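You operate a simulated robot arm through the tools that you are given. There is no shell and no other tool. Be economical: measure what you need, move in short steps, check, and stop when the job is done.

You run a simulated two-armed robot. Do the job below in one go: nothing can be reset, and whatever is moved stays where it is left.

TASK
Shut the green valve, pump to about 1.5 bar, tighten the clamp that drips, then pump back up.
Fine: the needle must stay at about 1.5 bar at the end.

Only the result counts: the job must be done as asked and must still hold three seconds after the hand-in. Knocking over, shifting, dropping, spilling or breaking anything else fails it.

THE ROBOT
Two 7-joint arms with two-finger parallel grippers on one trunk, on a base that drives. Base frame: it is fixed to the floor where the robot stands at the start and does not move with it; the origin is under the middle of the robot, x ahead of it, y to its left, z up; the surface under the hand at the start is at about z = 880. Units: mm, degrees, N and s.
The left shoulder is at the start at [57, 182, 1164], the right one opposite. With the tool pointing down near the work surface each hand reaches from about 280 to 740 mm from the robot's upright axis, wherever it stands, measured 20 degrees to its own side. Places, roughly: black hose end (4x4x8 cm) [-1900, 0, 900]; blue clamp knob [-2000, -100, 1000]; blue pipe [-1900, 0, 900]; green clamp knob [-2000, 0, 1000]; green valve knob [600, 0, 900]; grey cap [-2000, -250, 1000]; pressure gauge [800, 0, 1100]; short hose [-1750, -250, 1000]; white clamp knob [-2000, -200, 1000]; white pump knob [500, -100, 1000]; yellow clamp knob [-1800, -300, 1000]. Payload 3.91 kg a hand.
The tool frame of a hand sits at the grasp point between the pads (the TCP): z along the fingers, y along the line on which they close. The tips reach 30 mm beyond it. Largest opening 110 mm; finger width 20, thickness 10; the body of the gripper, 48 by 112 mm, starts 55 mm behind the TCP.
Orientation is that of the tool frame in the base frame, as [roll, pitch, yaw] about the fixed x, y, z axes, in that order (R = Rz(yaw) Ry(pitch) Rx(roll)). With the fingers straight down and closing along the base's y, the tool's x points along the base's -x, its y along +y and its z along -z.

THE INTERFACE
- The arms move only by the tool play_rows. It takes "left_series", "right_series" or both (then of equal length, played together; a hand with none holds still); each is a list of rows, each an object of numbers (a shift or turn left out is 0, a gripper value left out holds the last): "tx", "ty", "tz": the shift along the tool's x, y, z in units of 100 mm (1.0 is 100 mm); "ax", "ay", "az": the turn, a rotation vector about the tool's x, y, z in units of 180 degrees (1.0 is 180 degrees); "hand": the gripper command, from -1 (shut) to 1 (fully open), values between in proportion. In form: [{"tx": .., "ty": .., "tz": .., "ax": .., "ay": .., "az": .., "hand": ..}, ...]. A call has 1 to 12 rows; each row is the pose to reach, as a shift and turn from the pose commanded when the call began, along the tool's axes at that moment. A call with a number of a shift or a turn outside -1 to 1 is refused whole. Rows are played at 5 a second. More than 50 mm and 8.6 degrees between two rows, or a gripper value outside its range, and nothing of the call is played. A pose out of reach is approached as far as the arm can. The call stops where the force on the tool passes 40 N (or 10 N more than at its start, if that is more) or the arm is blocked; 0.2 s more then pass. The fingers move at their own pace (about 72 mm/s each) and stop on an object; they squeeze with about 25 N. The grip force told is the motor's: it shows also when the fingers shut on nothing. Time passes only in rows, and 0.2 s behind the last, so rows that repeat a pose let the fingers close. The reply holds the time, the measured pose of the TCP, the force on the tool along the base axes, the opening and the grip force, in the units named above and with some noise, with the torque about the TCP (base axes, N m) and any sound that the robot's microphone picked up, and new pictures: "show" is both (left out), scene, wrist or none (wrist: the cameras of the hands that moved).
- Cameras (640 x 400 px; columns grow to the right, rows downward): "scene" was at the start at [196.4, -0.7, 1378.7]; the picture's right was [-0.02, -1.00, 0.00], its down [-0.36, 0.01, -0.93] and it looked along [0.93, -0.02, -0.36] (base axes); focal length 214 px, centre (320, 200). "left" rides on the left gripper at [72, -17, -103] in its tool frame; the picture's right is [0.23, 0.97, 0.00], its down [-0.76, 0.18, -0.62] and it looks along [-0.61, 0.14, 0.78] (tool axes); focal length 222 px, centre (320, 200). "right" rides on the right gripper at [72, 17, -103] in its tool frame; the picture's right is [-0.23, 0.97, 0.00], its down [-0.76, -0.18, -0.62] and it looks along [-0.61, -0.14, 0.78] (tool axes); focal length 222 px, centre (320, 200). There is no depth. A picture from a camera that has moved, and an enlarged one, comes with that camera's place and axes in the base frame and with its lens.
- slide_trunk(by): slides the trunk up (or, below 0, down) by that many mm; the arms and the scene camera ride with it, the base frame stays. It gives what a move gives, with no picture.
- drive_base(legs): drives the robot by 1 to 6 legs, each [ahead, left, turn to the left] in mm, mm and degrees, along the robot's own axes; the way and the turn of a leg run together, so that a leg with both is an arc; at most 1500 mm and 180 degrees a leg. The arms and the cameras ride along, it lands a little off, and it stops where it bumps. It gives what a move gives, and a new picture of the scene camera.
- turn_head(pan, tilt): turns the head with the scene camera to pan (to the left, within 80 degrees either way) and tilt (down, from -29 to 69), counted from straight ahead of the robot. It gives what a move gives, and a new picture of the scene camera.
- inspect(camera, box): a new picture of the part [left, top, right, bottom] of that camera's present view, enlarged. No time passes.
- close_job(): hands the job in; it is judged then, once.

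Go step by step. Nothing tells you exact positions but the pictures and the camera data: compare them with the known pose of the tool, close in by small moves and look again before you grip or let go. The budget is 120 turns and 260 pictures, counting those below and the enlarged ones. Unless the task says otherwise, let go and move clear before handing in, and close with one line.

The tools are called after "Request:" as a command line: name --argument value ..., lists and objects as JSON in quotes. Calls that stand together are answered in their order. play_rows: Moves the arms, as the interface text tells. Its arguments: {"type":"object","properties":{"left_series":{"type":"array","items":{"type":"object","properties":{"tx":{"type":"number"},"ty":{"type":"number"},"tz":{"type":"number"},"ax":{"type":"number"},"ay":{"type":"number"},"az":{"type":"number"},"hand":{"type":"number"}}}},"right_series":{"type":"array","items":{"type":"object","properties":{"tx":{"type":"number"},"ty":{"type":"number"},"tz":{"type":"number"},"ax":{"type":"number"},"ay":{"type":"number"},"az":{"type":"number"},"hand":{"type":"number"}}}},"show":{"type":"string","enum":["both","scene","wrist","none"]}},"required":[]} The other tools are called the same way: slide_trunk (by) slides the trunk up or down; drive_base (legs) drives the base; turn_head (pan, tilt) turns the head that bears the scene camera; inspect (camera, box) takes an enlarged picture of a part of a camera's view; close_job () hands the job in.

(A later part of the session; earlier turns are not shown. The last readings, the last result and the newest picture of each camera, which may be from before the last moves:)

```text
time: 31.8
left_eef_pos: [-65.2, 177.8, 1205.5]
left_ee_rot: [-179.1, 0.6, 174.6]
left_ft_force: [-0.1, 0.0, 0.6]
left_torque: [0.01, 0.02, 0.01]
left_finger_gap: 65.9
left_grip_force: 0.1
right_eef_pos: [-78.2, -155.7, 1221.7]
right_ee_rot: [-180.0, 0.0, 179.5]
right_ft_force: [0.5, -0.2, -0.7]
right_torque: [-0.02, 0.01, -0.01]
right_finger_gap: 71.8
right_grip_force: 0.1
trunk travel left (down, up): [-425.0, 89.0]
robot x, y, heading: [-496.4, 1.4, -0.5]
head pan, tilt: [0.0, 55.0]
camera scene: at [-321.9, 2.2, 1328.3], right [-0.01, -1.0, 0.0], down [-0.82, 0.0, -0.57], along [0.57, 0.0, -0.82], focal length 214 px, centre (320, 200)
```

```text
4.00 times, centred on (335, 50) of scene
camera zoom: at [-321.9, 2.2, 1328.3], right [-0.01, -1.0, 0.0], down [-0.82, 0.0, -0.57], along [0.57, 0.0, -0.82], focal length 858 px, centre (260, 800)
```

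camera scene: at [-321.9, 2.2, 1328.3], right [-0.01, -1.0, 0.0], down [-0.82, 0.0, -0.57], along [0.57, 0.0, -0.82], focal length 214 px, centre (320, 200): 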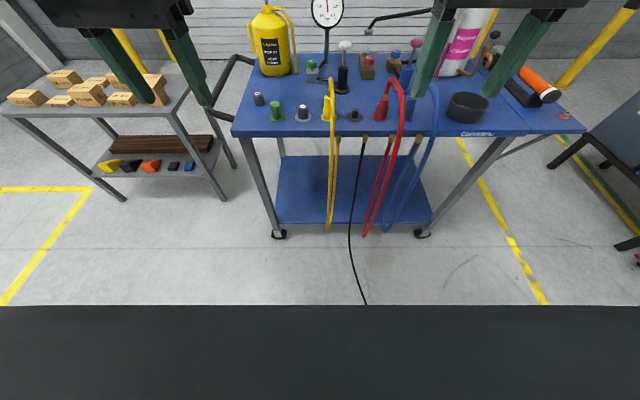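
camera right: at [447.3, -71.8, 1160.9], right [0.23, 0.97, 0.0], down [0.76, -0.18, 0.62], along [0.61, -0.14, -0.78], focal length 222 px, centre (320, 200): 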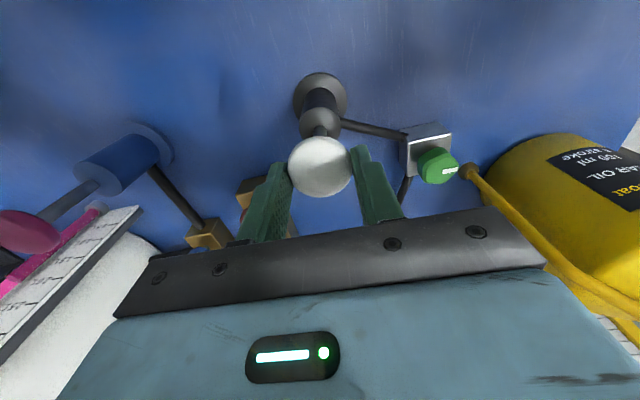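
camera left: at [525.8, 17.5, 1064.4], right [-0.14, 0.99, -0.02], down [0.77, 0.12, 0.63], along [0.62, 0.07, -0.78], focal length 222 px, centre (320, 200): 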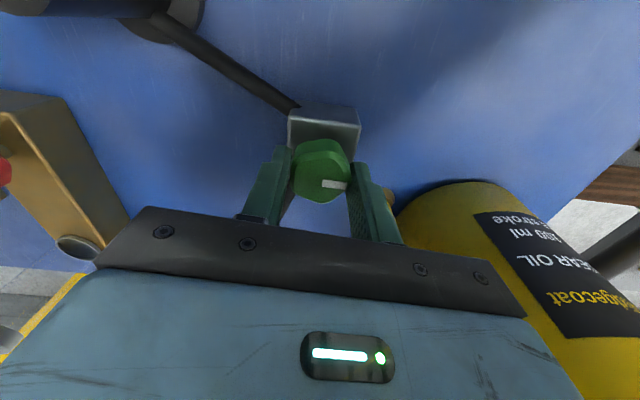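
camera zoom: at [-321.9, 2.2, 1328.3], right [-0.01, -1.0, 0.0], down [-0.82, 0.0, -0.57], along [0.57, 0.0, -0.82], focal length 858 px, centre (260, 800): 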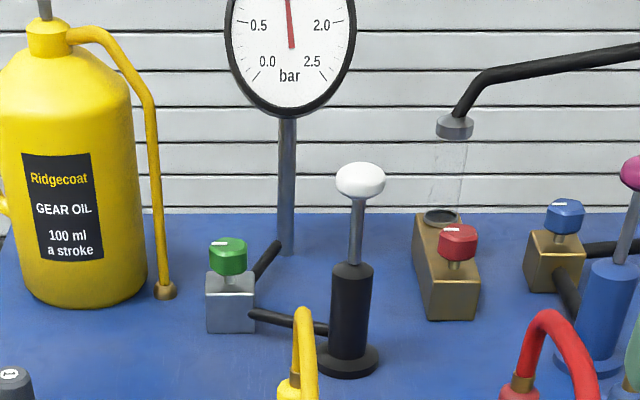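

The pressure is already falling (about 1.2 bar), so something leaks. I'll turn round to face the pipework.

Request:
drive_base --legs '[[0, 0, 180]]'

Request:
turn_head --pan 0 --tilt 25

```text
time: 39.4
left_eef_pos: [-943.9, -134.0, 1204.9]
left_ee_rot: [-178.9, 0.5, -10.9]
left_ft_force: [0.1, 0.8, 0.8]
left_torque: [0.03, -0.04, -0.04]
left_finger_gap: 66.2
left_grip_force: 0.0
right_eef_pos: [-899.5, 199.2, 1219.5]
right_ee_rot: [180.0, 0.0, -5.9]
right_ft_force: [0.4, 0.4, 0.5]
right_torque: [0.01, 0.02, 0.0]
right_finger_gap: 71.7
right_grip_force: 0.0
trunk travel left (down, up): [-425.0, 89.0]
robot x, y, heading: [-497.1, 1.6, 174.4]
head pan, tilt: [0.0, 55.0]
camera scene: at [-667.8, 20.9, 1328.3], right [0.1, 0.99, 0.0], down [0.81, -0.08, -0.57], along [-0.57, 0.06, -0.82], focal length 214 px, centre (320, 200)
```

scene: 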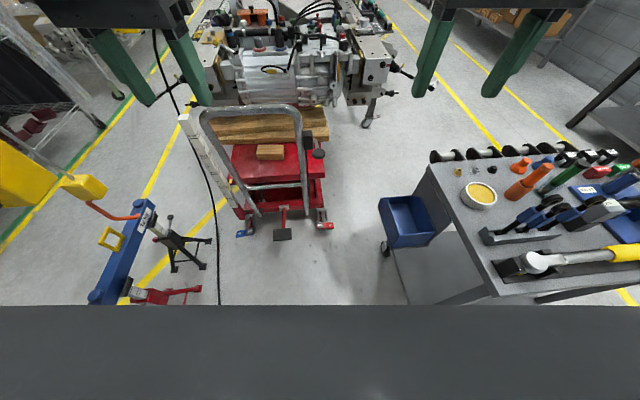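

```text
time: 40.3
left_eef_pos: [-944.9, -134.2, 1204.4]
left_ee_rot: [-179.0, 0.7, -10.9]
left_ft_force: [-0.1, 0.5, 0.0]
left_torque: [-0.03, 0.01, -0.01]
left_finger_gap: 66.1
left_grip_force: 0.0
right_eef_pos: [-899.7, 200.0, 1220.7]
right_ee_rot: [180.0, -0.1, -5.9]
right_ft_force: [-0.2, 0.9, -0.2]
right_torque: [0.0, -0.02, -0.01]
right_finger_gap: 71.6
right_grip_force: 0.1
trunk travel left (down, up): [-425.0, 89.0]
robot x, y, heading: [-495.0, -0.0, 174.2]
head pan, tilt: [0.0, 25.0]
camera scene: at [-687.7, 23.0, 1372.2], right [0.1, 0.99, 0.0], down [0.42, -0.04, -0.91], along [-0.9, 0.09, -0.42], focal length 214 px, centre (320, 200)
```

scene: 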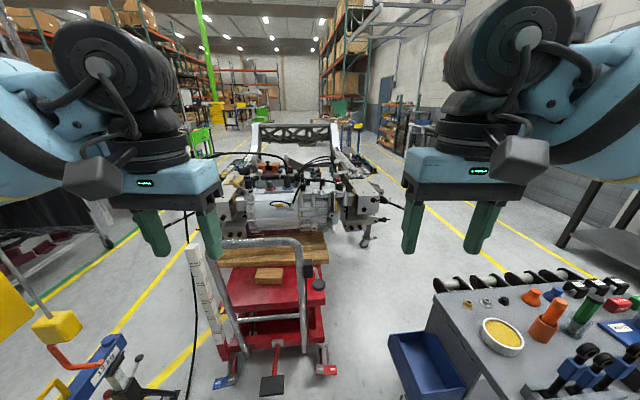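

Request:
inspect --camera "scene" --box '[210, 140, 410, 265]'

Request:
inspect --camera "scene" --box '[180, 220, 360, 390]'

```text
3.20 times, centred on (310, 202) of scene
camera zoom: at [-687.7, 23.0, 1372.2], right [0.1, 0.99, 0.0], down [0.42, -0.04, -0.91], along [-0.9, 0.09, -0.42], focal length 686 px, centre (352, 192)
```

zoom: 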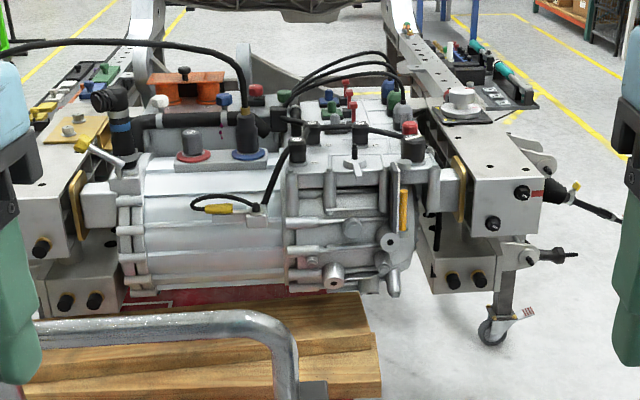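

```text
2.35 times, centred on (270, 305) of scene
camera zoom: at [-687.7, 23.0, 1372.2], right [0.1, 0.99, 0.0], down [0.42, -0.04, -0.91], along [-0.9, 0.09, -0.42], focal length 505 px, centre (438, -47)
```

zoom: 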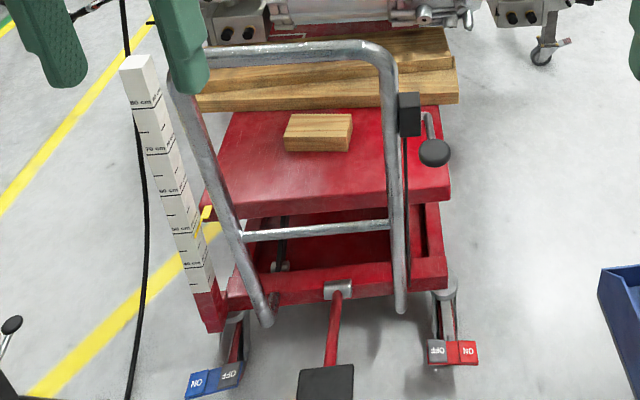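

The pipework is on a gearbox in a frame, behind a lift table. I'll drive closer to get a better view and see what the clamps look like.

Request:
drive_base --legs '[[0, 0, 5.8], [400, 0, 0]]'

Request:
turn_head --pan 10 --tilt 25

Request:
inspect --camera "scene" --box '[200, 120, 440, 270]'

```text
time: 43.3
left_eef_pos: [-1328.3, -174.5, 1205.6]
left_ee_rot: [-179.0, 0.6, -5.4]
left_ft_force: [0.0, 0.3, -0.2]
left_torque: [0.01, 0.02, 0.01]
left_finger_gap: 65.9
left_grip_force: 0.1
right_eef_pos: [-1317.7, 161.1, 1220.2]
right_ee_rot: [-180.0, 0.1, -0.4]
right_ft_force: [0.4, 0.2, -0.5]
right_torque: [-0.02, -0.01, -0.04]
right_finger_gap: 71.8
right_grip_force: 0.0
trunk travel left (down, up): [-425.0, 89.0]
robot x, y, heading: [-899.0, 0.8, 179.3]
head pan, tilt: [0.0, 25.0]
camera scene: at [-1088.1, 6.1, 1372.3], right [0.01, 1.0, 0.0], down [0.42, 0.0, -0.91], along [-0.91, 0.01, -0.42], focal length 214 px, centre (320, 200)
```

scene: 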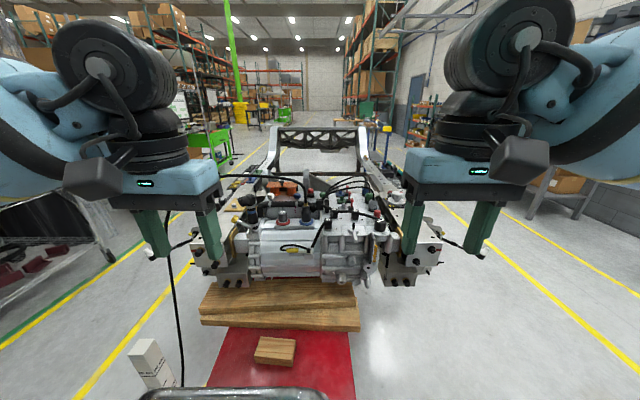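

```text
time: 44.0
left_eef_pos: [-1328.5, -174.4, 1204.6]
left_ee_rot: [-179.0, 0.6, -5.4]
left_ft_force: [-0.1, 0.4, 0.5]
left_torque: [0.02, 0.02, -0.02]
left_finger_gap: 65.9
left_grip_force: 0.1
right_eef_pos: [-1316.3, 161.4, 1220.0]
right_ee_rot: [180.0, 0.0, -0.4]
right_ft_force: [0.0, 0.6, -0.3]
right_torque: [0.02, -0.01, 0.0]
right_finger_gap: 71.4
right_grip_force: 0.0
trunk travel left (down, up): [-425.0, 89.0]
robot x, y, heading: [-894.5, 0.8, 179.6]
head pan, tilt: [10.0, 25.0]
camera scene: at [-1086.8, -9.8, 1372.3], right [-0.17, 0.99, 0.0], down [0.42, 0.07, -0.91], along [-0.89, -0.15, -0.42], focal length 214 px, centre (320, 200)
```

scene: 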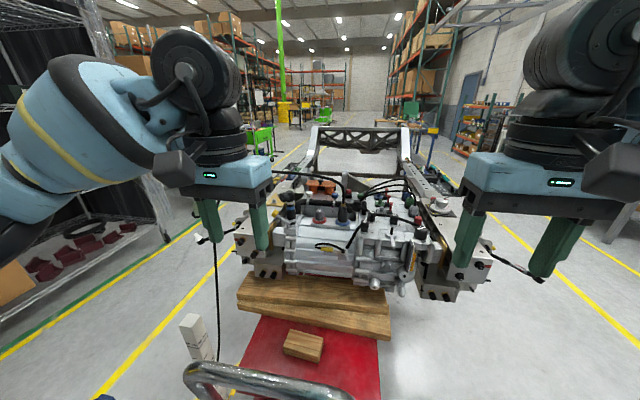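

```text
2.67 times, centred on (320, 195) of scene
camera zoom: at [-1086.8, -9.8, 1372.3], right [-0.17, 0.99, 0.0], down [0.42, 0.07, -0.91], along [-0.89, -0.15, -0.42], focal length 572 px, centre (320, 213)
```

zoom: 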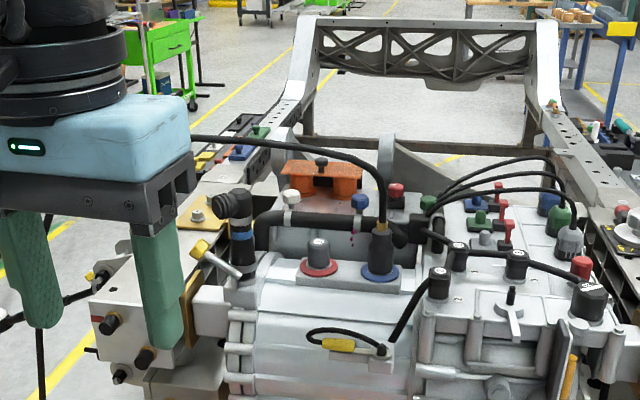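

Request:
inspect --camera "scene" --box '[265, 175, 365, 240]'

Request:
turn_head --pan 10 --tilt 45

```text
6.15 times, centred on (315, 208) of scene
camera zoom: at [-1086.8, -9.8, 1372.3], right [-0.17, 0.99, 0.0], down [0.42, 0.07, -0.91], along [-0.89, -0.15, -0.42], focal length 1320 px, centre (351, 154)
```

zoom: 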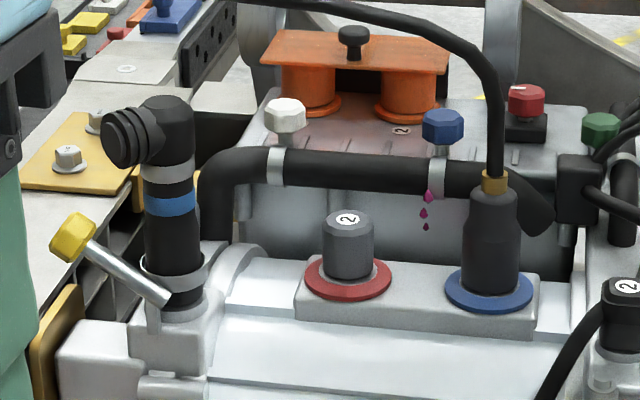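

```text
time: 44.9
left_eef_pos: [-1327.6, -174.5, 1206.0]
left_ee_rot: [-179.0, 0.7, -5.4]
left_ft_force: [-0.6, -0.3, 0.1]
left_torque: [0.0, -0.01, 0.02]
left_finger_gap: 65.8
left_grip_force: 0.1
right_eef_pos: [-1316.1, 161.3, 1221.7]
right_ee_rot: [-180.0, 0.0, -0.5]
right_ft_force: [-0.1, -0.4, 1.0]
right_torque: [0.0, 0.01, 0.01]
right_finger_gap: 71.5
right_grip_force: 0.1
trunk travel left (down, up): [-425.0, 89.0]
robot x, y, heading: [-895.7, 3.3, 180.2]
head pan, tilt: [10.0, 45.0]
camera scene: at [-1076.0, -8.1, 1341.8], right [-0.17, 0.99, 0.0], down [0.7, 0.12, -0.71], along [-0.7, -0.12, -0.71], focal length 214 px, centre (320, 200)
```

scene: 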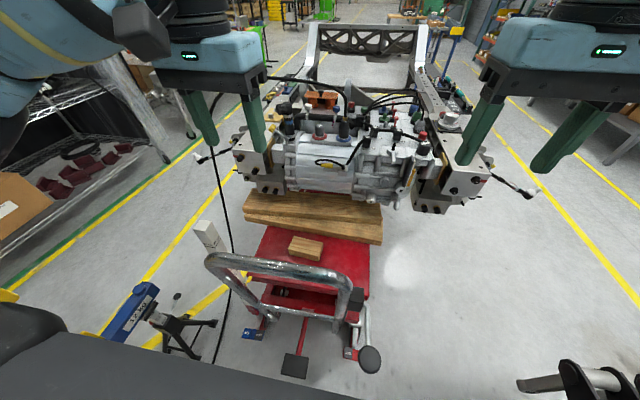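

Magenta drops fall from the blue clamp, so blue is the one to tighten. It's at about [-1995, -95, 980], with the lift table in the way, so I'll tilt the left hand's camera downward to see my base clearance.

Request:
play_rows --left_series '[{"ay": 0.045}, {"ay": 0.09}, {"ay": 0.135}, {"ay": 0.18}, {"ay": 0.225}, {"ay": 0.27}, {"ay": 0.315}, {"ay": 0.33}]' --show "wrist"

Request:
turn_head --pan 10 --tilt 69

```text
time: 46.7
left_eef_pos: [-1287.9, -169.4, 1170.9]
left_ee_rot: [-177.4, -56.3, -7.1]
left_ft_force: [-0.2, -0.2, -0.6]
left_torque: [0.0, -0.03, 0.03]
left_finger_gap: 66.0
left_grip_force: 0.1
left hand out of reach, approached as far as the arm can: row 6, 7, 8
right_eef_pos: [-1318.2, 158.6, 1219.5]
right_ee_rot: [-179.9, -0.1, -0.3]
right_ft_force: [-0.8, -0.4, -0.1]
right_torque: [0.07, -0.02, 0.01]
right_finger_gap: 71.4
right_grip_force: 0.0
trunk travel left (down, up): [-425.0, 89.0]
robot x, y, heading: [-896.4, 5.7, 179.9]
head pan, tilt: [10.0, 45.0]
camera left: at [-1332.0, -152.3, 1289.7], right [0.04, -0.99, 0.17], down [-0.95, -0.09, -0.29], along [0.3, -0.15, -0.94], focal length 222 px, centre (320, 200)
```

left: 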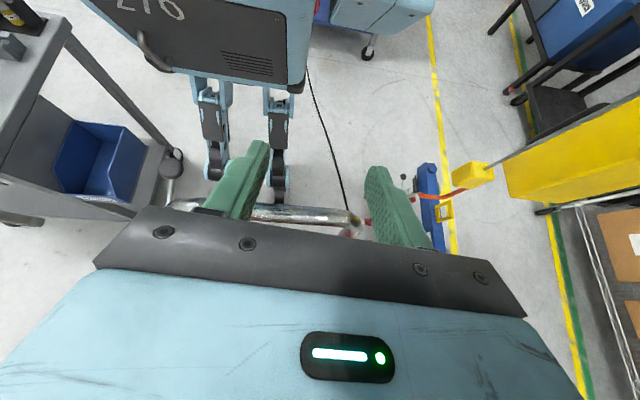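

```text
time: 47.5
left_eef_pos: [-1286.3, -166.9, 1173.5]
left_ee_rot: [-177.8, -56.1, -7.0]
left_ft_force: [-1.6, -0.8, 0.1]
left_torque: [0.02, 0.0, 0.0]
left_finger_gap: 65.9
left_grip_force: 0.0
right_eef_pos: [-1315.7, 162.5, 1220.2]
right_ee_rot: [-180.0, 0.0, -0.4]
right_ft_force: [-0.3, -0.2, -0.2]
right_torque: [0.04, 0.02, 0.01]
right_finger_gap: 71.7
right_grip_force: 0.1
trunk travel left (down, up): [-425.0, 89.0]
robot x, y, heading: [-897.1, 7.2, 179.7]
head pan, tilt: [10.0, 68.8]
camera scene: at [-1051.0, -3.7, 1312.9], right [-0.17, 0.99, 0.0], down [0.92, 0.16, -0.36], along [-0.36, -0.06, -0.93], focal length 214 px, centre (320, 200)
```

scene: 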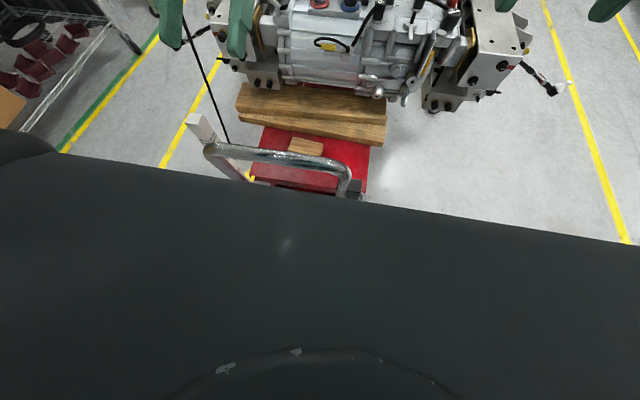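

Request:
inspect --camera "left" --box '[60, 0, 440, 230]'

```text
1.68 times, centred on (250, 115) of left
camera zoom: at [-1329.2, -149.2, 1291.5], right [0.04, -0.99, 0.17], down [-0.95, -0.09, -0.29], along [0.3, -0.15, -0.94], focal length 374 px, centre (438, 343)
```

zoom: 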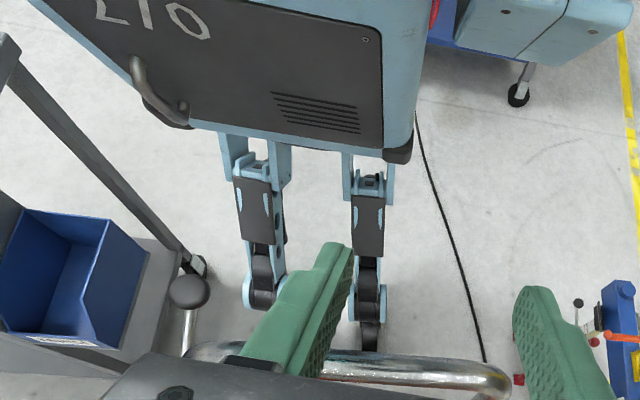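

Request:
play_rows --left_series '[{"ty": 0.45}, {"ty": 0.9}, {"ty": 1.0}]' --show "wrist"

```text
time: 48.3
left_eef_pos: [-1273.4, -246.1, 1146.1]
left_ee_rot: [-177.6, -58.8, -7.4]
left_ft_force: [-0.1, -1.3, 0.6]
left_torque: [0.02, -0.05, 0.1]
left_finger_gap: 66.0
left_grip_force: 0.1
left hand out of reach, approached as far as the arm can: row 1, 2, 3
right_eef_pos: [-1317.5, 157.3, 1220.0]
right_ee_rot: [-179.8, -0.1, -0.3]
right_ft_force: [-0.4, -1.4, -0.3]
right_torque: [0.09, -0.02, 0.0]
right_finger_gap: 71.6
right_grip_force: 0.0
trunk travel left (down, up): [-425.0, 89.0]
robot x, y, heading: [-896.5, 4.6, 179.9]
head pan, tilt: [10.0, 68.8]
camera left: at [-1321.4, -227.2, 1261.6], right [0.03, -0.98, 0.17], down [-0.94, -0.08, -0.33], along [0.34, -0.15, -0.93], focal length 222 px, centre (320, 200)
```

left: 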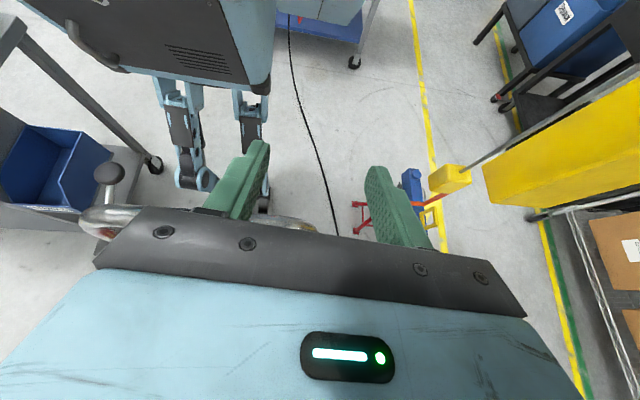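

The robot stands on a narrow base, with its feet nearly under its axis, so I can pass on the right of the lift's handle. I'll check the cart on my right first.

Request:
turn_head --pan -70 --tilt 50

Request:
turn_head --pan -35 --tilt 50

```text
time: 49.9
left_eef_pos: [-1271.2, -238.9, 1149.4]
left_ee_rot: [-178.3, -58.7, -6.9]
left_ft_force: [0.1, 0.9, 0.3]
left_torque: [-0.01, -0.01, 0.0]
left_finger_gap: 66.2
left_grip_force: 0.0
right_eef_pos: [-1316.0, 161.3, 1222.1]
right_ee_rot: [-180.0, 0.2, -0.4]
right_ft_force: [0.5, -0.5, 0.4]
right_torque: [-0.03, 0.0, 0.02]
right_finger_gap: 71.3
right_grip_force: 0.1
trunk travel left (down, up): [-425.0, 89.0]
robot x, y, heading: [-894.0, 6.1, 179.6]
head pan, tilt: [-70.0, 50.0]
camera scene: at [-1021.9, 77.9, 1334.8], right [0.94, 0.34, 0.0], down [0.26, -0.72, -0.64], along [-0.22, 0.61, -0.77], focal length 214 px, centre (320, 200)
```

scene: 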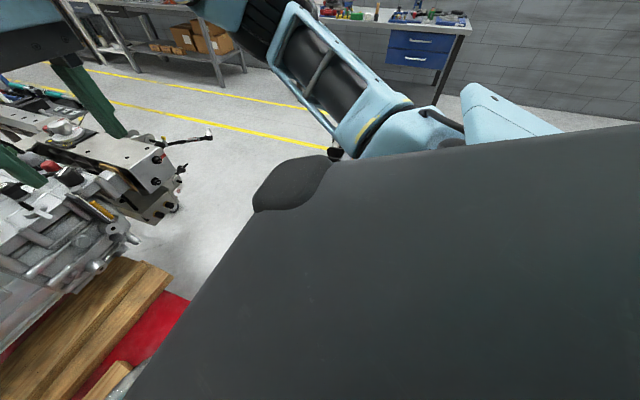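

```text
time: 50.9
left_eef_pos: [-1270.7, -240.0, 1148.2]
left_ee_rot: [-178.3, -58.7, -7.0]
left_ft_force: [-0.3, 0.3, -0.1]
left_torque: [0.01, 0.03, -0.01]
left_finger_gap: 66.0
left_grip_force: 0.0
right_eef_pos: [-1317.0, 162.1, 1220.2]
right_ee_rot: [180.0, -0.1, -0.5]
right_ft_force: [-0.5, 0.4, 0.9]
right_torque: [0.01, 0.03, 0.0]
right_finger_gap: 71.4
right_grip_force: 0.1
trunk travel left (down, up): [-425.0, 89.0]
robot x, y, heading: [-896.8, 4.2, 179.8]
head pan, tilt: [-35.0, 50.0]
camera scene: at [-1058.6, 50.2, 1334.8], right [0.58, 0.82, 0.0], down [0.62, -0.44, -0.64], along [-0.52, 0.37, -0.77], focal length 214 px, centre (320, 200)
```

scene: 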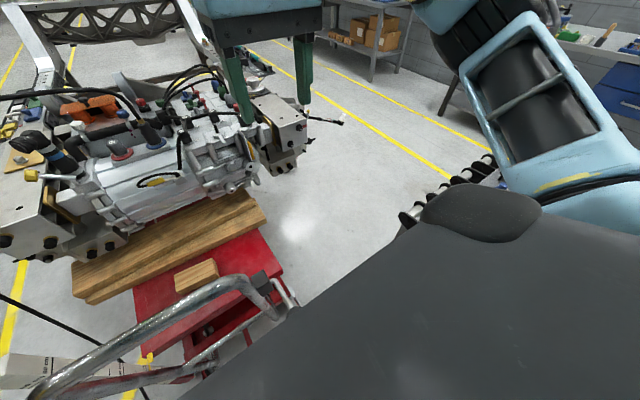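

The left corridor and the gap beside the cart are too narrow. I'll go round the cart on the right and reach the gearbox from its right side. First I'll straighten the left hand and raise the trunk.

Request:
play_rows --left_series '[{"ay": -0.045}, {"ay": -0.09}, {"ay": -0.135}, {"ay": -0.18}, {"ay": -0.225}, {"ay": -0.27}, {"ay": -0.315}, {"ay": -0.33}]' --show "none"

Request:
slide_trunk --by 85

Request:
turn_head --pan -70 --tilt 15

Request:
drive_base --legs '[[-620, 0, 0]]'

```text
time: 52.7
left_eef_pos: [-1270.2, -241.2, 1146.2]
left_ee_rot: [-179.0, 0.7, -5.3]
left_ft_force: [-0.3, -0.5, 0.0]
left_torque: [-0.01, 0.01, -0.01]
left_finger_gap: 65.8
left_grip_force: 0.1
right_eef_pos: [-1316.1, 161.2, 1220.3]
right_ee_rot: [-180.0, 0.0, -0.4]
right_ft_force: [0.1, -0.6, -0.6]
right_torque: [0.0, 0.02, 0.01]
right_finger_gap: 71.3
right_grip_force: 0.0
trunk travel left (down, up): [-425.0, 89.0]
robot x, y, heading: [-895.4, 2.9, 179.7]
head pan, tilt: [-35.0, 50.0]
```

```text
time: 53.9
left_eef_pos: [-1270.0, -240.4, 1228.8]
left_ee_rot: [-178.9, 0.4, -5.4]
left_ft_force: [-0.7, 0.0, 0.0]
left_torque: [-0.03, -0.07, 0.02]
left_finger_gap: 66.1
left_grip_force: 0.0
right_eef_pos: [-1318.6, 161.9, 1303.3]
right_ee_rot: [180.0, -0.2, -0.4]
right_ft_force: [-0.7, 0.2, -0.6]
right_torque: [0.0, 0.01, -0.02]
right_finger_gap: 71.2
right_grip_force: 0.2
trunk travel left (down, up): [-510.0, 4.0]
robot x, y, heading: [-897.3, 5.6, 179.6]
head pan, tilt: [-35.0, 50.0]
```

```text
time: 54.9
left_eef_pos: [-1270.3, -239.9, 1229.6]
left_ee_rot: [-179.0, 0.6, -5.4]
left_ft_force: [-0.4, 0.6, 0.1]
left_torque: [-0.03, 0.02, 0.0]
left_finger_gap: 65.9
left_grip_force: 0.0
right_eef_pos: [-1316.9, 161.8, 1305.4]
right_ee_rot: [-180.0, 0.1, -0.5]
right_ft_force: [0.6, -0.2, 0.2]
right_torque: [0.0, 0.01, 0.01]
right_finger_gap: 71.5
right_grip_force: 0.0
trunk travel left (down, up): [-510.0, 4.0]
robot x, y, heading: [-896.5, 4.5, 179.5]
head pan, tilt: [-70.0, 15.0]
camera scene: at [-941.2, 93.0, 1488.7], right [0.94, 0.34, 0.0], down [0.09, -0.24, -0.97], along [-0.33, 0.91, -0.26], focal length 214 px, centre (320, 200)
```

scene: 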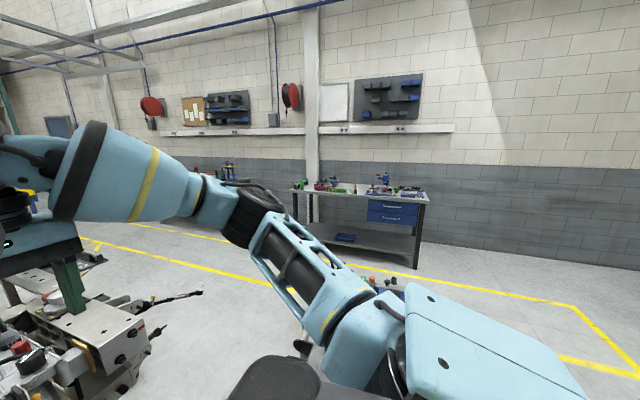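

```text
time: 58.4
left_eef_pos: [-646.0, -244.1, 1229.9]
left_ee_rot: [-179.0, 0.6, -5.3]
left_ft_force: [0.2, -0.6, 0.1]
left_torque: [0.0, -0.01, 0.0]
left_finger_gap: 65.7
left_grip_force: 0.1
right_eef_pos: [-693.2, 158.0, 1306.0]
right_ee_rot: [180.0, 0.0, -0.3]
right_ft_force: [-0.5, -0.3, -0.2]
right_torque: [0.01, -0.02, 0.02]
right_finger_gap: 71.8
right_grip_force: 0.0
trunk travel left (down, up): [-510.0, 4.0]
robot x, y, heading: [-272.6, 0.4, 179.9]
head pan, tilt: [-70.0, 15.0]
camera scene: at [-318.3, 89.4, 1488.7], right [0.94, 0.34, 0.0], down [0.09, -0.24, -0.97], along [-0.33, 0.91, -0.26], focal length 214 px, centre (320, 200)
```

scene: 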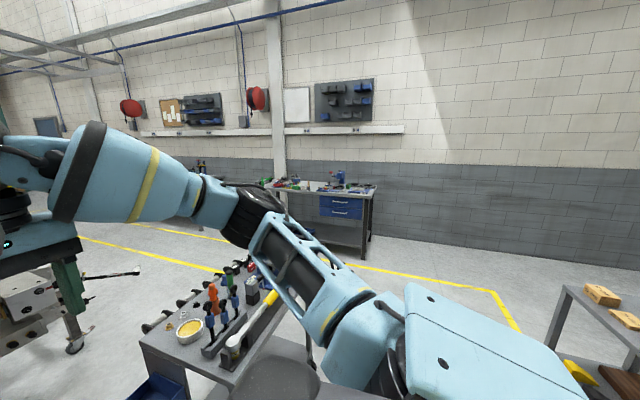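

Request:
drive_base --legs '[[0, -700, 0]]'

Request:
turn_head --pan -40 --tilt 30

```text
time: 64.8
left_eef_pos: [-645.4, 431.5, 1229.6]
left_ee_rot: [-179.0, 0.6, -3.8]
left_ft_force: [0.0, 0.0, -0.3]
left_torque: [0.01, -0.02, 0.02]
left_finger_gap: 66.1
left_grip_force: 0.0
right_eef_pos: [-704.1, 830.1, 1304.0]
right_ee_rot: [-179.9, 0.0, 1.2]
right_ft_force: [1.0, -0.3, 0.1]
right_torque: [0.02, 0.03, 0.04]
right_finger_gap: 71.4
right_grip_force: 0.0
trunk travel left (down, up): [-510.0, 4.0]
robot x, y, heading: [-282.9, 684.4, -178.9]
head pan, tilt: [-70.0, 15.0]
camera scene: at [-326.0, 773.1, 1488.8], right [0.93, 0.36, 0.0], down [0.09, -0.24, -0.97], along [-0.35, 0.9, -0.26], focal length 214 px, centre (320, 200)
```

scene: 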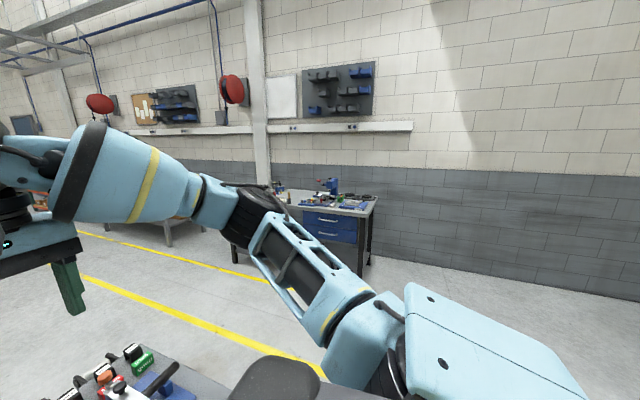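

```text
time: 65.8
left_eef_pos: [-645.3, 430.6, 1230.6]
left_ee_rot: [-179.0, 0.6, -3.8]
left_ft_force: [0.1, -0.4, 0.0]
left_torque: [-0.02, -0.02, 0.01]
left_finger_gap: 65.9
left_grip_force: 0.0
right_eef_pos: [-703.2, 830.8, 1305.4]
right_ee_rot: [179.9, 0.0, 1.2]
right_ft_force: [1.0, 0.1, -0.2]
right_torque: [0.0, 0.0, 0.0]
right_finger_gap: 71.4
right_grip_force: 0.0
trunk travel left (down, up): [-510.0, 4.0]
robot x, y, heading: [-278.9, 685.8, -178.9]
head pan, tilt: [-40.0, 30.0]
camera scene: at [-362.6, 742.7, 1464.6], right [0.63, 0.78, 0.0], down [0.39, -0.31, -0.87], along [-0.68, 0.54, -0.5], focal length 214 px, centre (320, 200)
```

scene: 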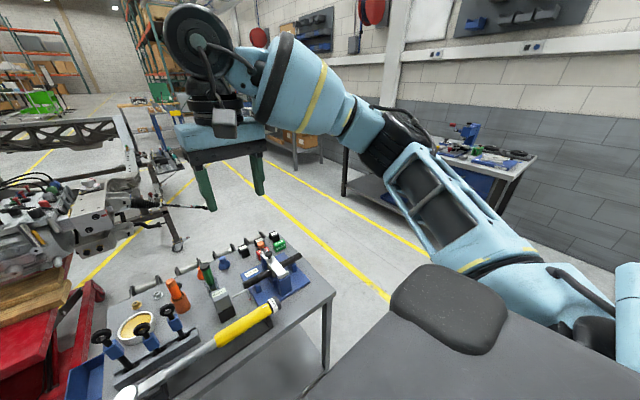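

The corridor right of the cart is clear, with the cart's edge at y ≈ 1060 and the wall bench beyond 2100. I'll strafe to y ≈ 1500 and drive past.

Request:
drive_base --legs '[[0, -820, 0], [1500, 0, 0]]'

Request:
turn_head --pan 75 --tilt 30

```text
time: 80.3
left_eef_pos: [-2161.2, 1234.3, 1230.7]
left_ee_rot: [-179.0, 0.6, -4.8]
left_ft_force: [0.7, 0.1, 0.5]
left_torque: [-0.02, 0.01, 0.01]
left_finger_gap: 66.1
left_grip_force: 0.0
right_eef_pos: [-2211.9, 1635.5, 1305.0]
right_ee_rot: [180.0, 0.0, 0.1]
right_ft_force: [0.1, -0.3, 1.0]
right_torque: [0.01, -0.01, 0.0]
right_finger_gap: 71.4
right_grip_force: 0.1
trunk travel left (down, up): [-510.0, 4.0]
robot x, y, heading: [-1790.3, 1484.4, -179.7]
head pan, tilt: [-40.0, 30.0]
camera scene: at [-1872.7, 1541.3, 1464.6], right [0.64, 0.77, 0.0], down [0.38, -0.32, -0.87], along [-0.67, 0.55, -0.5], focal length 214 px, centre (320, 200)
```

scene: 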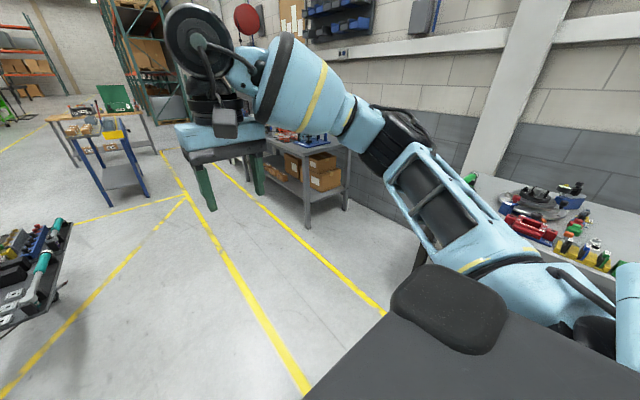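

```text
time: 82.3
left_eef_pos: [-2160.3, 1234.1, 1229.5]
left_ee_rot: [-179.1, 0.7, -4.9]
left_ft_force: [0.4, 0.4, -0.4]
left_torque: [-0.02, 0.01, 0.02]
left_finger_gap: 66.0
left_grip_force: 0.1
right_eef_pos: [-2212.0, 1637.0, 1306.2]
right_ee_rot: [-180.0, 0.0, 0.2]
right_ft_force: [-0.2, 0.5, -0.7]
right_torque: [-0.01, 0.0, 0.02]
right_finger_gap: 71.5
right_grip_force: 0.1
trunk travel left (down, up): [-510.0, 4.0]
robot x, y, heading: [-1791.9, 1480.5, -179.7]
head pan, tilt: [75.0, 30.0]
camera scene: at [-1826.3, 1396.1, 1464.5], right [-0.97, 0.25, 0.0], down [0.13, 0.48, -0.87], along [-0.22, -0.84, -0.5], focal length 214 px, centre (320, 200)
```

scene: 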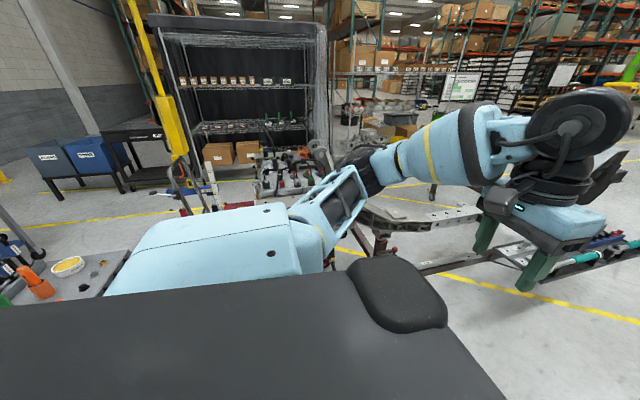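

Request:
drive_base --legs '[[0, 0, 90]]'

Request:
turn_head --pan 0 --tilt 35

Request:
inspect --camera "scene" --box '[180, 120, 460, 295]'

```text
time: 86.5
left_eef_pos: [-1544.0, 1110.8, 1230.2]
left_ee_rot: [-179.0, 0.6, 85.0]
left_ft_force: [-0.5, 0.2, -0.6]
left_torque: [0.02, 0.02, -0.01]
left_finger_gap: 66.1
left_grip_force: 0.0
right_eef_pos: [-1946.5, 1062.6, 1306.1]
right_ee_rot: [179.9, -0.1, 90.0]
right_ft_force: [-0.3, 1.0, -0.6]
right_torque: [0.01, 0.0, 0.0]
right_finger_gap: 71.7
right_grip_force: 0.0
trunk travel left (down, up): [-510.0, 4.0]
robot x, y, heading: [-1793.5, 1481.7, -90.0]
head pan, tilt: [75.0, 30.0]
camera scene: at [-1700.8, 1445.2, 1464.6], right [-0.26, -0.97, 0.0], down [-0.48, 0.13, -0.87], along [0.84, -0.22, -0.5], focal length 214 px, centre (320, 200)
```

scene: 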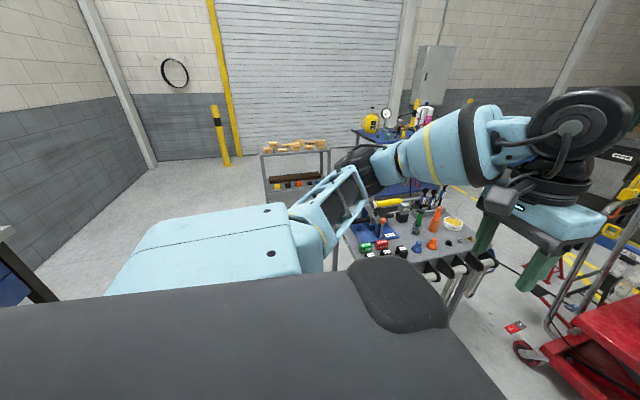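

```text
time: 88.0
left_eef_pos: [-1544.4, 1111.1, 1231.2]
left_ee_rot: [-178.9, 0.6, 85.0]
left_ft_force: [0.2, 0.2, -0.5]
left_torque: [-0.01, -0.01, 0.02]
left_finger_gap: 65.7
left_grip_force: 0.1
right_eef_pos: [-1945.2, 1061.3, 1304.2]
right_ee_rot: [180.0, 0.0, 90.0]
right_ft_force: [0.0, 0.3, 0.3]
right_torque: [-0.03, -0.03, -0.01]
right_finger_gap: 71.3
right_grip_force: 0.1
trunk travel left (down, up): [-510.0, 4.0]
robot x, y, heading: [-1792.0, 1483.2, -90.1]
head pan, tilt: [0.0, 35.0]
camera scene: at [-1788.0, 1380.5, 1456.8], right [-1.0, 0.0, 0.0], down [0.0, 0.57, -0.82], along [0.0, -0.82, -0.57], focal length 214 px, centre (320, 200)
```

scene: 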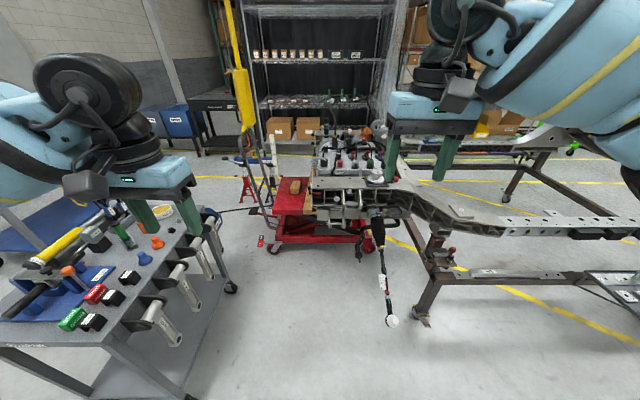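

```text
2.29 times, centred on (320, 208) of scene
camera zoom: at [-1788.0, 1380.5, 1456.8], right [-1.0, 0.0, 0.0], down [0.0, 0.57, -0.82], along [0.0, -0.82, -0.57], focal length 490 px, centre (320, 183)
```

zoom: 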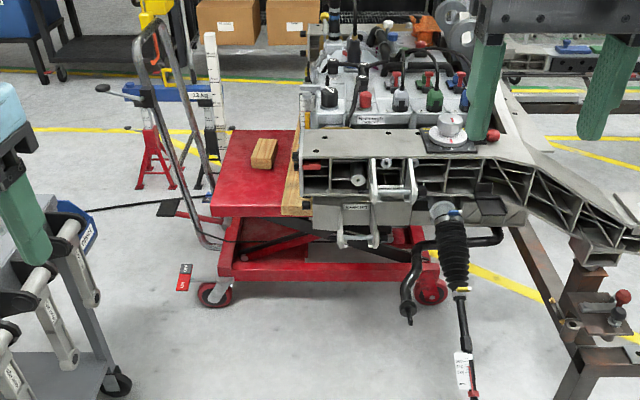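

From here the way to the gearbox is open. A drive shaft sticks out near x ≈ -2075, so I'll stay at x ≈ -1760 and use the right arm. I'm approaching in stages.

Request:
drive_base --legs '[[0, 30, 0], [600, 0, 0]]'

Request:
turn_head --pan 0 --tilt 50

```text
time: 92.0
left_eef_pos: [-1516.9, 505.0, 1230.9]
left_ee_rot: [-178.9, 0.6, 84.8]
left_ft_force: [-0.2, 0.6, 0.0]
left_torque: [0.01, 0.0, -0.01]
left_finger_gap: 66.1
left_grip_force: 0.1
right_eef_pos: [-1917.5, 458.0, 1306.3]
right_ee_rot: [-180.0, 0.1, 89.8]
right_ft_force: [0.0, 0.2, 0.5]
right_torque: [0.0, 0.01, -0.02]
right_finger_gap: 71.5
right_grip_force: 0.1
trunk travel left (down, up): [-510.0, 4.0]
robot x, y, heading: [-1759.3, 878.2, -90.3]
head pan, tilt: [0.0, 35.0]
camera scene: at [-1758.8, 775.3, 1456.8], right [-1.0, 0.0, 0.0], down [0.0, 0.57, -0.82], along [0.0, -0.82, -0.57], focal length 214 px, centre (320, 200)
```

scene: 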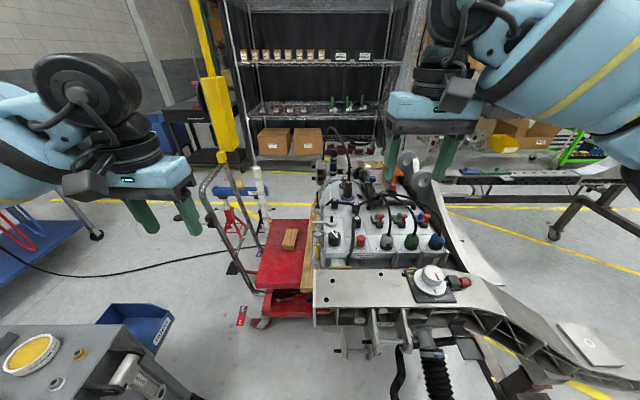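

```text
time: 92.7
left_eef_pos: [-1516.9, 503.1, 1230.8]
left_ee_rot: [-179.0, 0.6, 84.7]
left_ft_force: [-0.9, 0.4, -1.1]
left_torque: [0.0, -0.01, 0.04]
left_finger_gap: 65.9
left_grip_force: 0.1
right_eef_pos: [-1918.2, 457.3, 1305.3]
right_ee_rot: [179.9, 0.0, 89.9]
right_ft_force: [-0.4, 0.7, 0.7]
right_torque: [-0.01, -0.02, -0.01]
right_finger_gap: 71.4
right_grip_force: 0.1
trunk travel left (down, up): [-510.0, 4.0]
robot x, y, heading: [-1759.0, 877.4, -90.1]
head pan, tilt: [0.0, 50.0]
camera scene: at [-1758.7, 786.0, 1435.1], right [-1.0, 0.0, 0.0], down [0.0, 0.77, -0.64], along [0.0, -0.64, -0.77], focal length 214 px, centre (320, 200)
```

scene: 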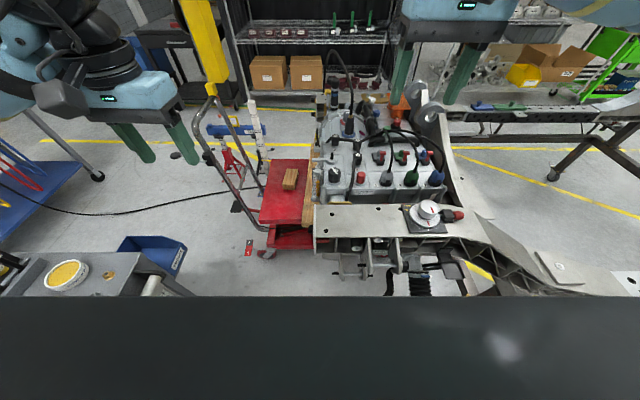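

Request:
turn_head --pan 0 --tilt 30

Request:
inspect --camera "scene" --box '[290, 150, 470, 265]'

```text
time: 93.6
left_eef_pos: [-1516.0, 504.0, 1231.1]
left_ee_rot: [-179.0, 0.6, 84.8]
left_ft_force: [0.3, 0.6, 0.5]
left_torque: [0.02, 0.03, -0.01]
left_finger_gap: 65.9
left_grip_force: 0.1
right_eef_pos: [-1918.3, 456.9, 1306.4]
right_ee_rot: [-180.0, 0.0, 89.8]
right_ft_force: [0.3, -0.1, -0.2]
right_torque: [-0.01, 0.03, -0.01]
right_finger_gap: 71.6
right_grip_force: 0.0
trunk travel left (down, up): [-510.0, 4.0]
robot x, y, heading: [-1756.3, 876.8, -90.3]
head pan, tilt: [0.0, 30.0]
camera scene: at [-1758.8, 772.6, 1464.5], right [-1.0, 0.0, 0.0], down [0.0, 0.5, -0.87], along [0.0, -0.87, -0.5], focal length 214 px, centre (320, 200)
```

scene: 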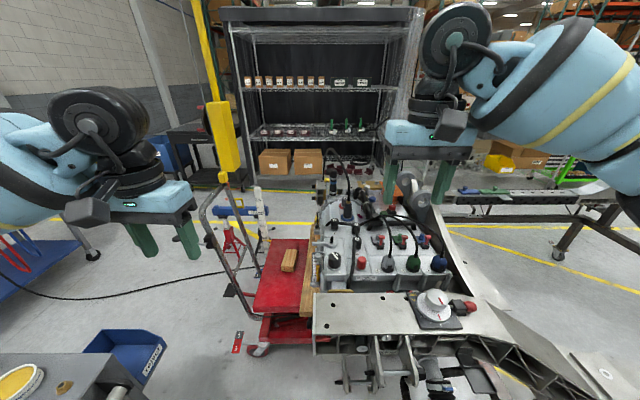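

```text
3.48 times, centred on (380, 208) of scene
camera zoom: at [-1758.8, 772.6, 1464.5], right [-1.0, 0.0, 0.0], down [0.0, 0.5, -0.87], along [0.0, -0.87, -0.5], focal length 746 px, centre (111, 174)
```

zoom: 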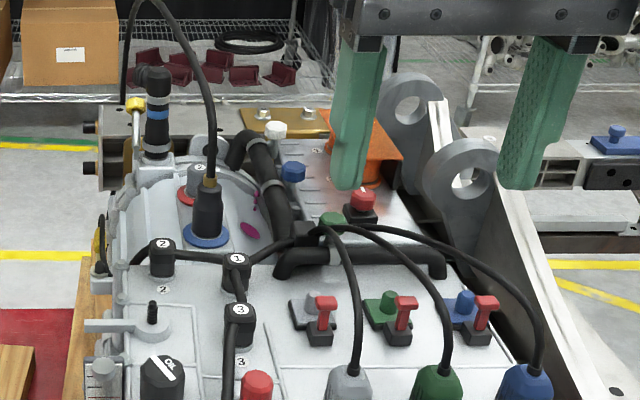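

Blue knob triangulates to about [-2000, -92, 974]. Driving the last 295 mm and then looking again.

Request:
drive_base --legs '[[295, 0, 0]]'

Request:
turn_head --pan -10 --tilt 40

Request:
inspect --camera "right" --box '[0, 0, 640, 400]'

```text
time: 95.6
left_eef_pos: [-1516.2, 210.5, 1231.8]
left_ee_rot: [-179.0, 0.7, 84.8]
left_ft_force: [0.0, 0.1, 1.0]
left_torque: [0.01, -0.02, 0.03]
left_finger_gap: 66.0
left_grip_force: 0.1
right_eef_pos: [-1918.1, 162.7, 1306.2]
right_ee_rot: [180.0, 0.1, 89.8]
right_ft_force: [0.8, -0.2, 0.1]
right_torque: [0.02, 0.0, 0.02]
right_finger_gap: 71.6
right_grip_force: 0.0
trunk travel left (down, up): [-510.0, 4.0]
robot x, y, heading: [-1765.2, 583.6, -90.0]
head pan, tilt: [0.0, 30.0]
camera scene: at [-1759.7, 478.9, 1464.7], right [-1.0, 0.0, 0.0], down [0.0, 0.5, -0.87], along [0.0, -0.87, -0.5], focal length 214 px, centre (320, 200)
```

scene: 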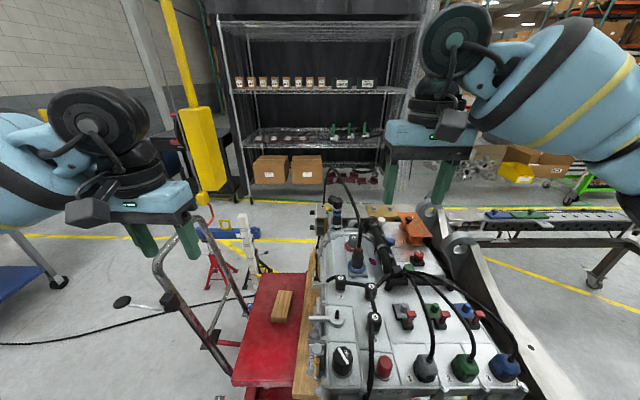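

```text
time: 96.3
left_eef_pos: [-1518.1, 209.4, 1229.6]
left_ee_rot: [-179.0, 0.6, 84.8]
left_ft_force: [1.7, -0.2, -0.5]
left_torque: [-0.01, -0.02, -0.03]
left_finger_gap: 66.0
left_grip_force: 0.1
right_eef_pos: [-1917.2, 162.4, 1305.7]
right_ee_rot: [179.9, 0.0, 89.8]
right_ft_force: [-0.5, -0.2, 0.0]
right_torque: [0.01, -0.01, 0.0]
right_finger_gap: 71.4
right_grip_force: 0.1
trunk travel left (down, up): [-510.0, 4.0]
robot x, y, heading: [-1760.3, 583.6, -90.2]
head pan, tilt: [-10.0, 40.0]
camera scene: at [-1774.4, 484.7, 1449.2], right [-0.98, 0.18, 0.0], down [0.11, 0.63, -0.77], along [-0.14, -0.75, -0.64], focal length 214 px, centre (320, 200)
```

scene: 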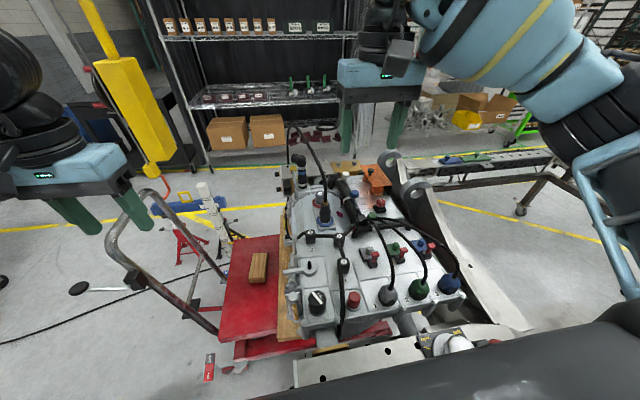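

```text
1.00 times, centred on (320, 200) of right (not enlarged: the box is as wide or as high as the picture)
camera zoom: at [-1901.9, 234.9, 1409.6], right [0.97, -0.23, 0.0], down [-0.18, -0.76, 0.62], along [-0.14, -0.61, -0.78], focal length 222 px, centre (320, 200)
```

zoom: 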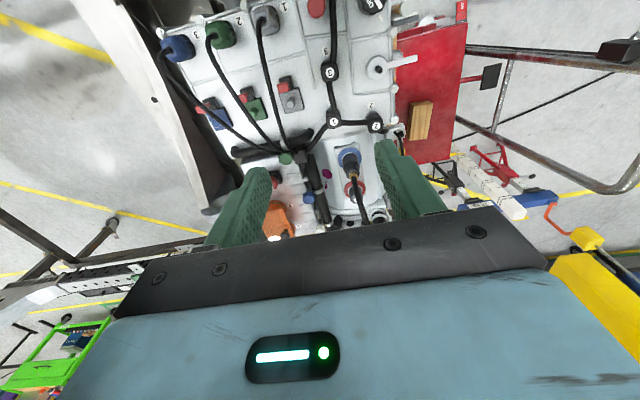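

Request:
play_rows --right_series '[{"tx": -0.35, "ty": -0.15, "tz": 0.1}, {"tx": -0.7, "ty": -0.3, "tz": 0.2}, {"tx": -1.0, "ty": -0.43, "tz": 0.3}]' --show "none"

Request:
play_rows --right_series '[{"tx": -0.35, "ty": -0.15, "tz": 0.15}, {"tx": -0.7, "ty": -0.3, "tz": 0.35}, {"tx": -1.0, "ty": -0.4, "tz": 0.55}, {"tx": -1.0, "ty": -0.4, "tz": 0.55}]'

```text
time: 97.1
left_eef_pos: [-1516.0, 210.5, 1229.7]
left_ee_rot: [-178.9, 0.7, 84.8]
left_ft_force: [0.3, -0.1, 0.6]
left_torque: [0.01, 0.01, -0.01]
left_finger_gap: 66.0
left_grip_force: 0.1
right_eef_pos: [-1964.5, 58.8, 1275.0]
right_ee_rot: [180.0, 0.0, 89.8]
right_ft_force: [0.0, -0.2, 0.6]
right_torque: [0.02, 0.03, 0.02]
right_finger_gap: 71.6
right_grip_force: 0.0
trunk travel left (down, up): [-510.0, 4.0]
robot x, y, heading: [-1763.5, 582.2, -90.0]
head pan, tilt: [-10.0, 40.0]
```

```text
time: 98.1
left_eef_pos: [-1517.3, 211.0, 1232.0]
left_ee_rot: [-179.1, 0.7, 84.8]
left_ft_force: [-0.4, -0.3, 0.4]
left_torque: [-0.02, 0.0, -0.01]
left_finger_gap: 66.2
left_grip_force: 0.1
right_eef_pos: [-2005.9, -34.6, 1221.9]
right_ee_rot: [-179.9, 0.1, 90.0]
right_ft_force: [0.4, 0.7, 0.1]
right_torque: [-0.04, 0.0, -0.01]
right_finger_gap: 71.6
right_grip_force: 0.1
trunk travel left (down, up): [-510.0, 4.0]
robot x, y, heading: [-1760.5, 582.0, -90.2]
head pan, tilt: [-10.0, 40.0]
camera scene: at [-1774.8, 485.6, 1449.3], right [-0.98, 0.18, 0.0], down [0.11, 0.63, -0.77], along [-0.14, -0.75, -0.64], focal length 214 px, centre (320, 200)
camera right: at [-1988.0, 39.5, 1326.1], right [0.97, -0.23, 0.0], down [-0.18, -0.76, 0.62], along [-0.14, -0.61, -0.78], focal length 222 px, centre (320, 200)
```

scene: 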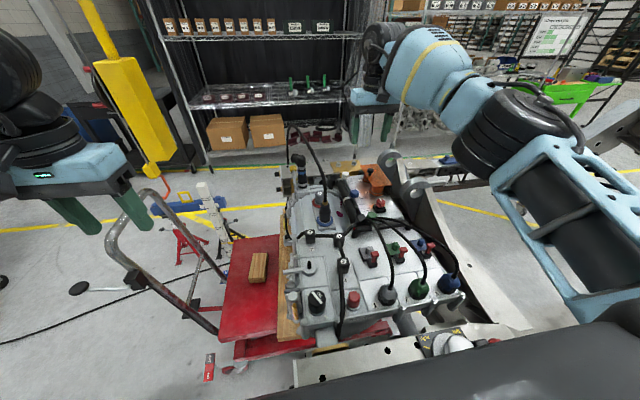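
right: 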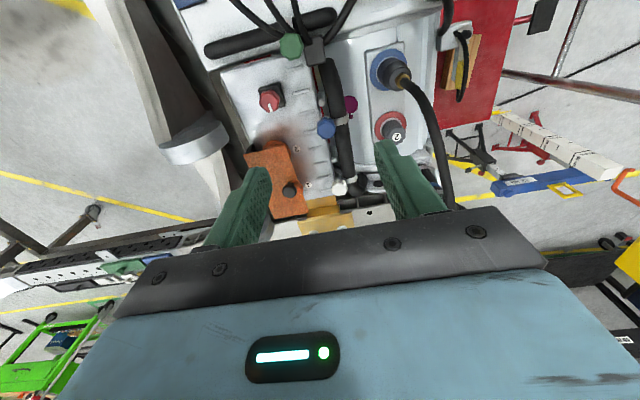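

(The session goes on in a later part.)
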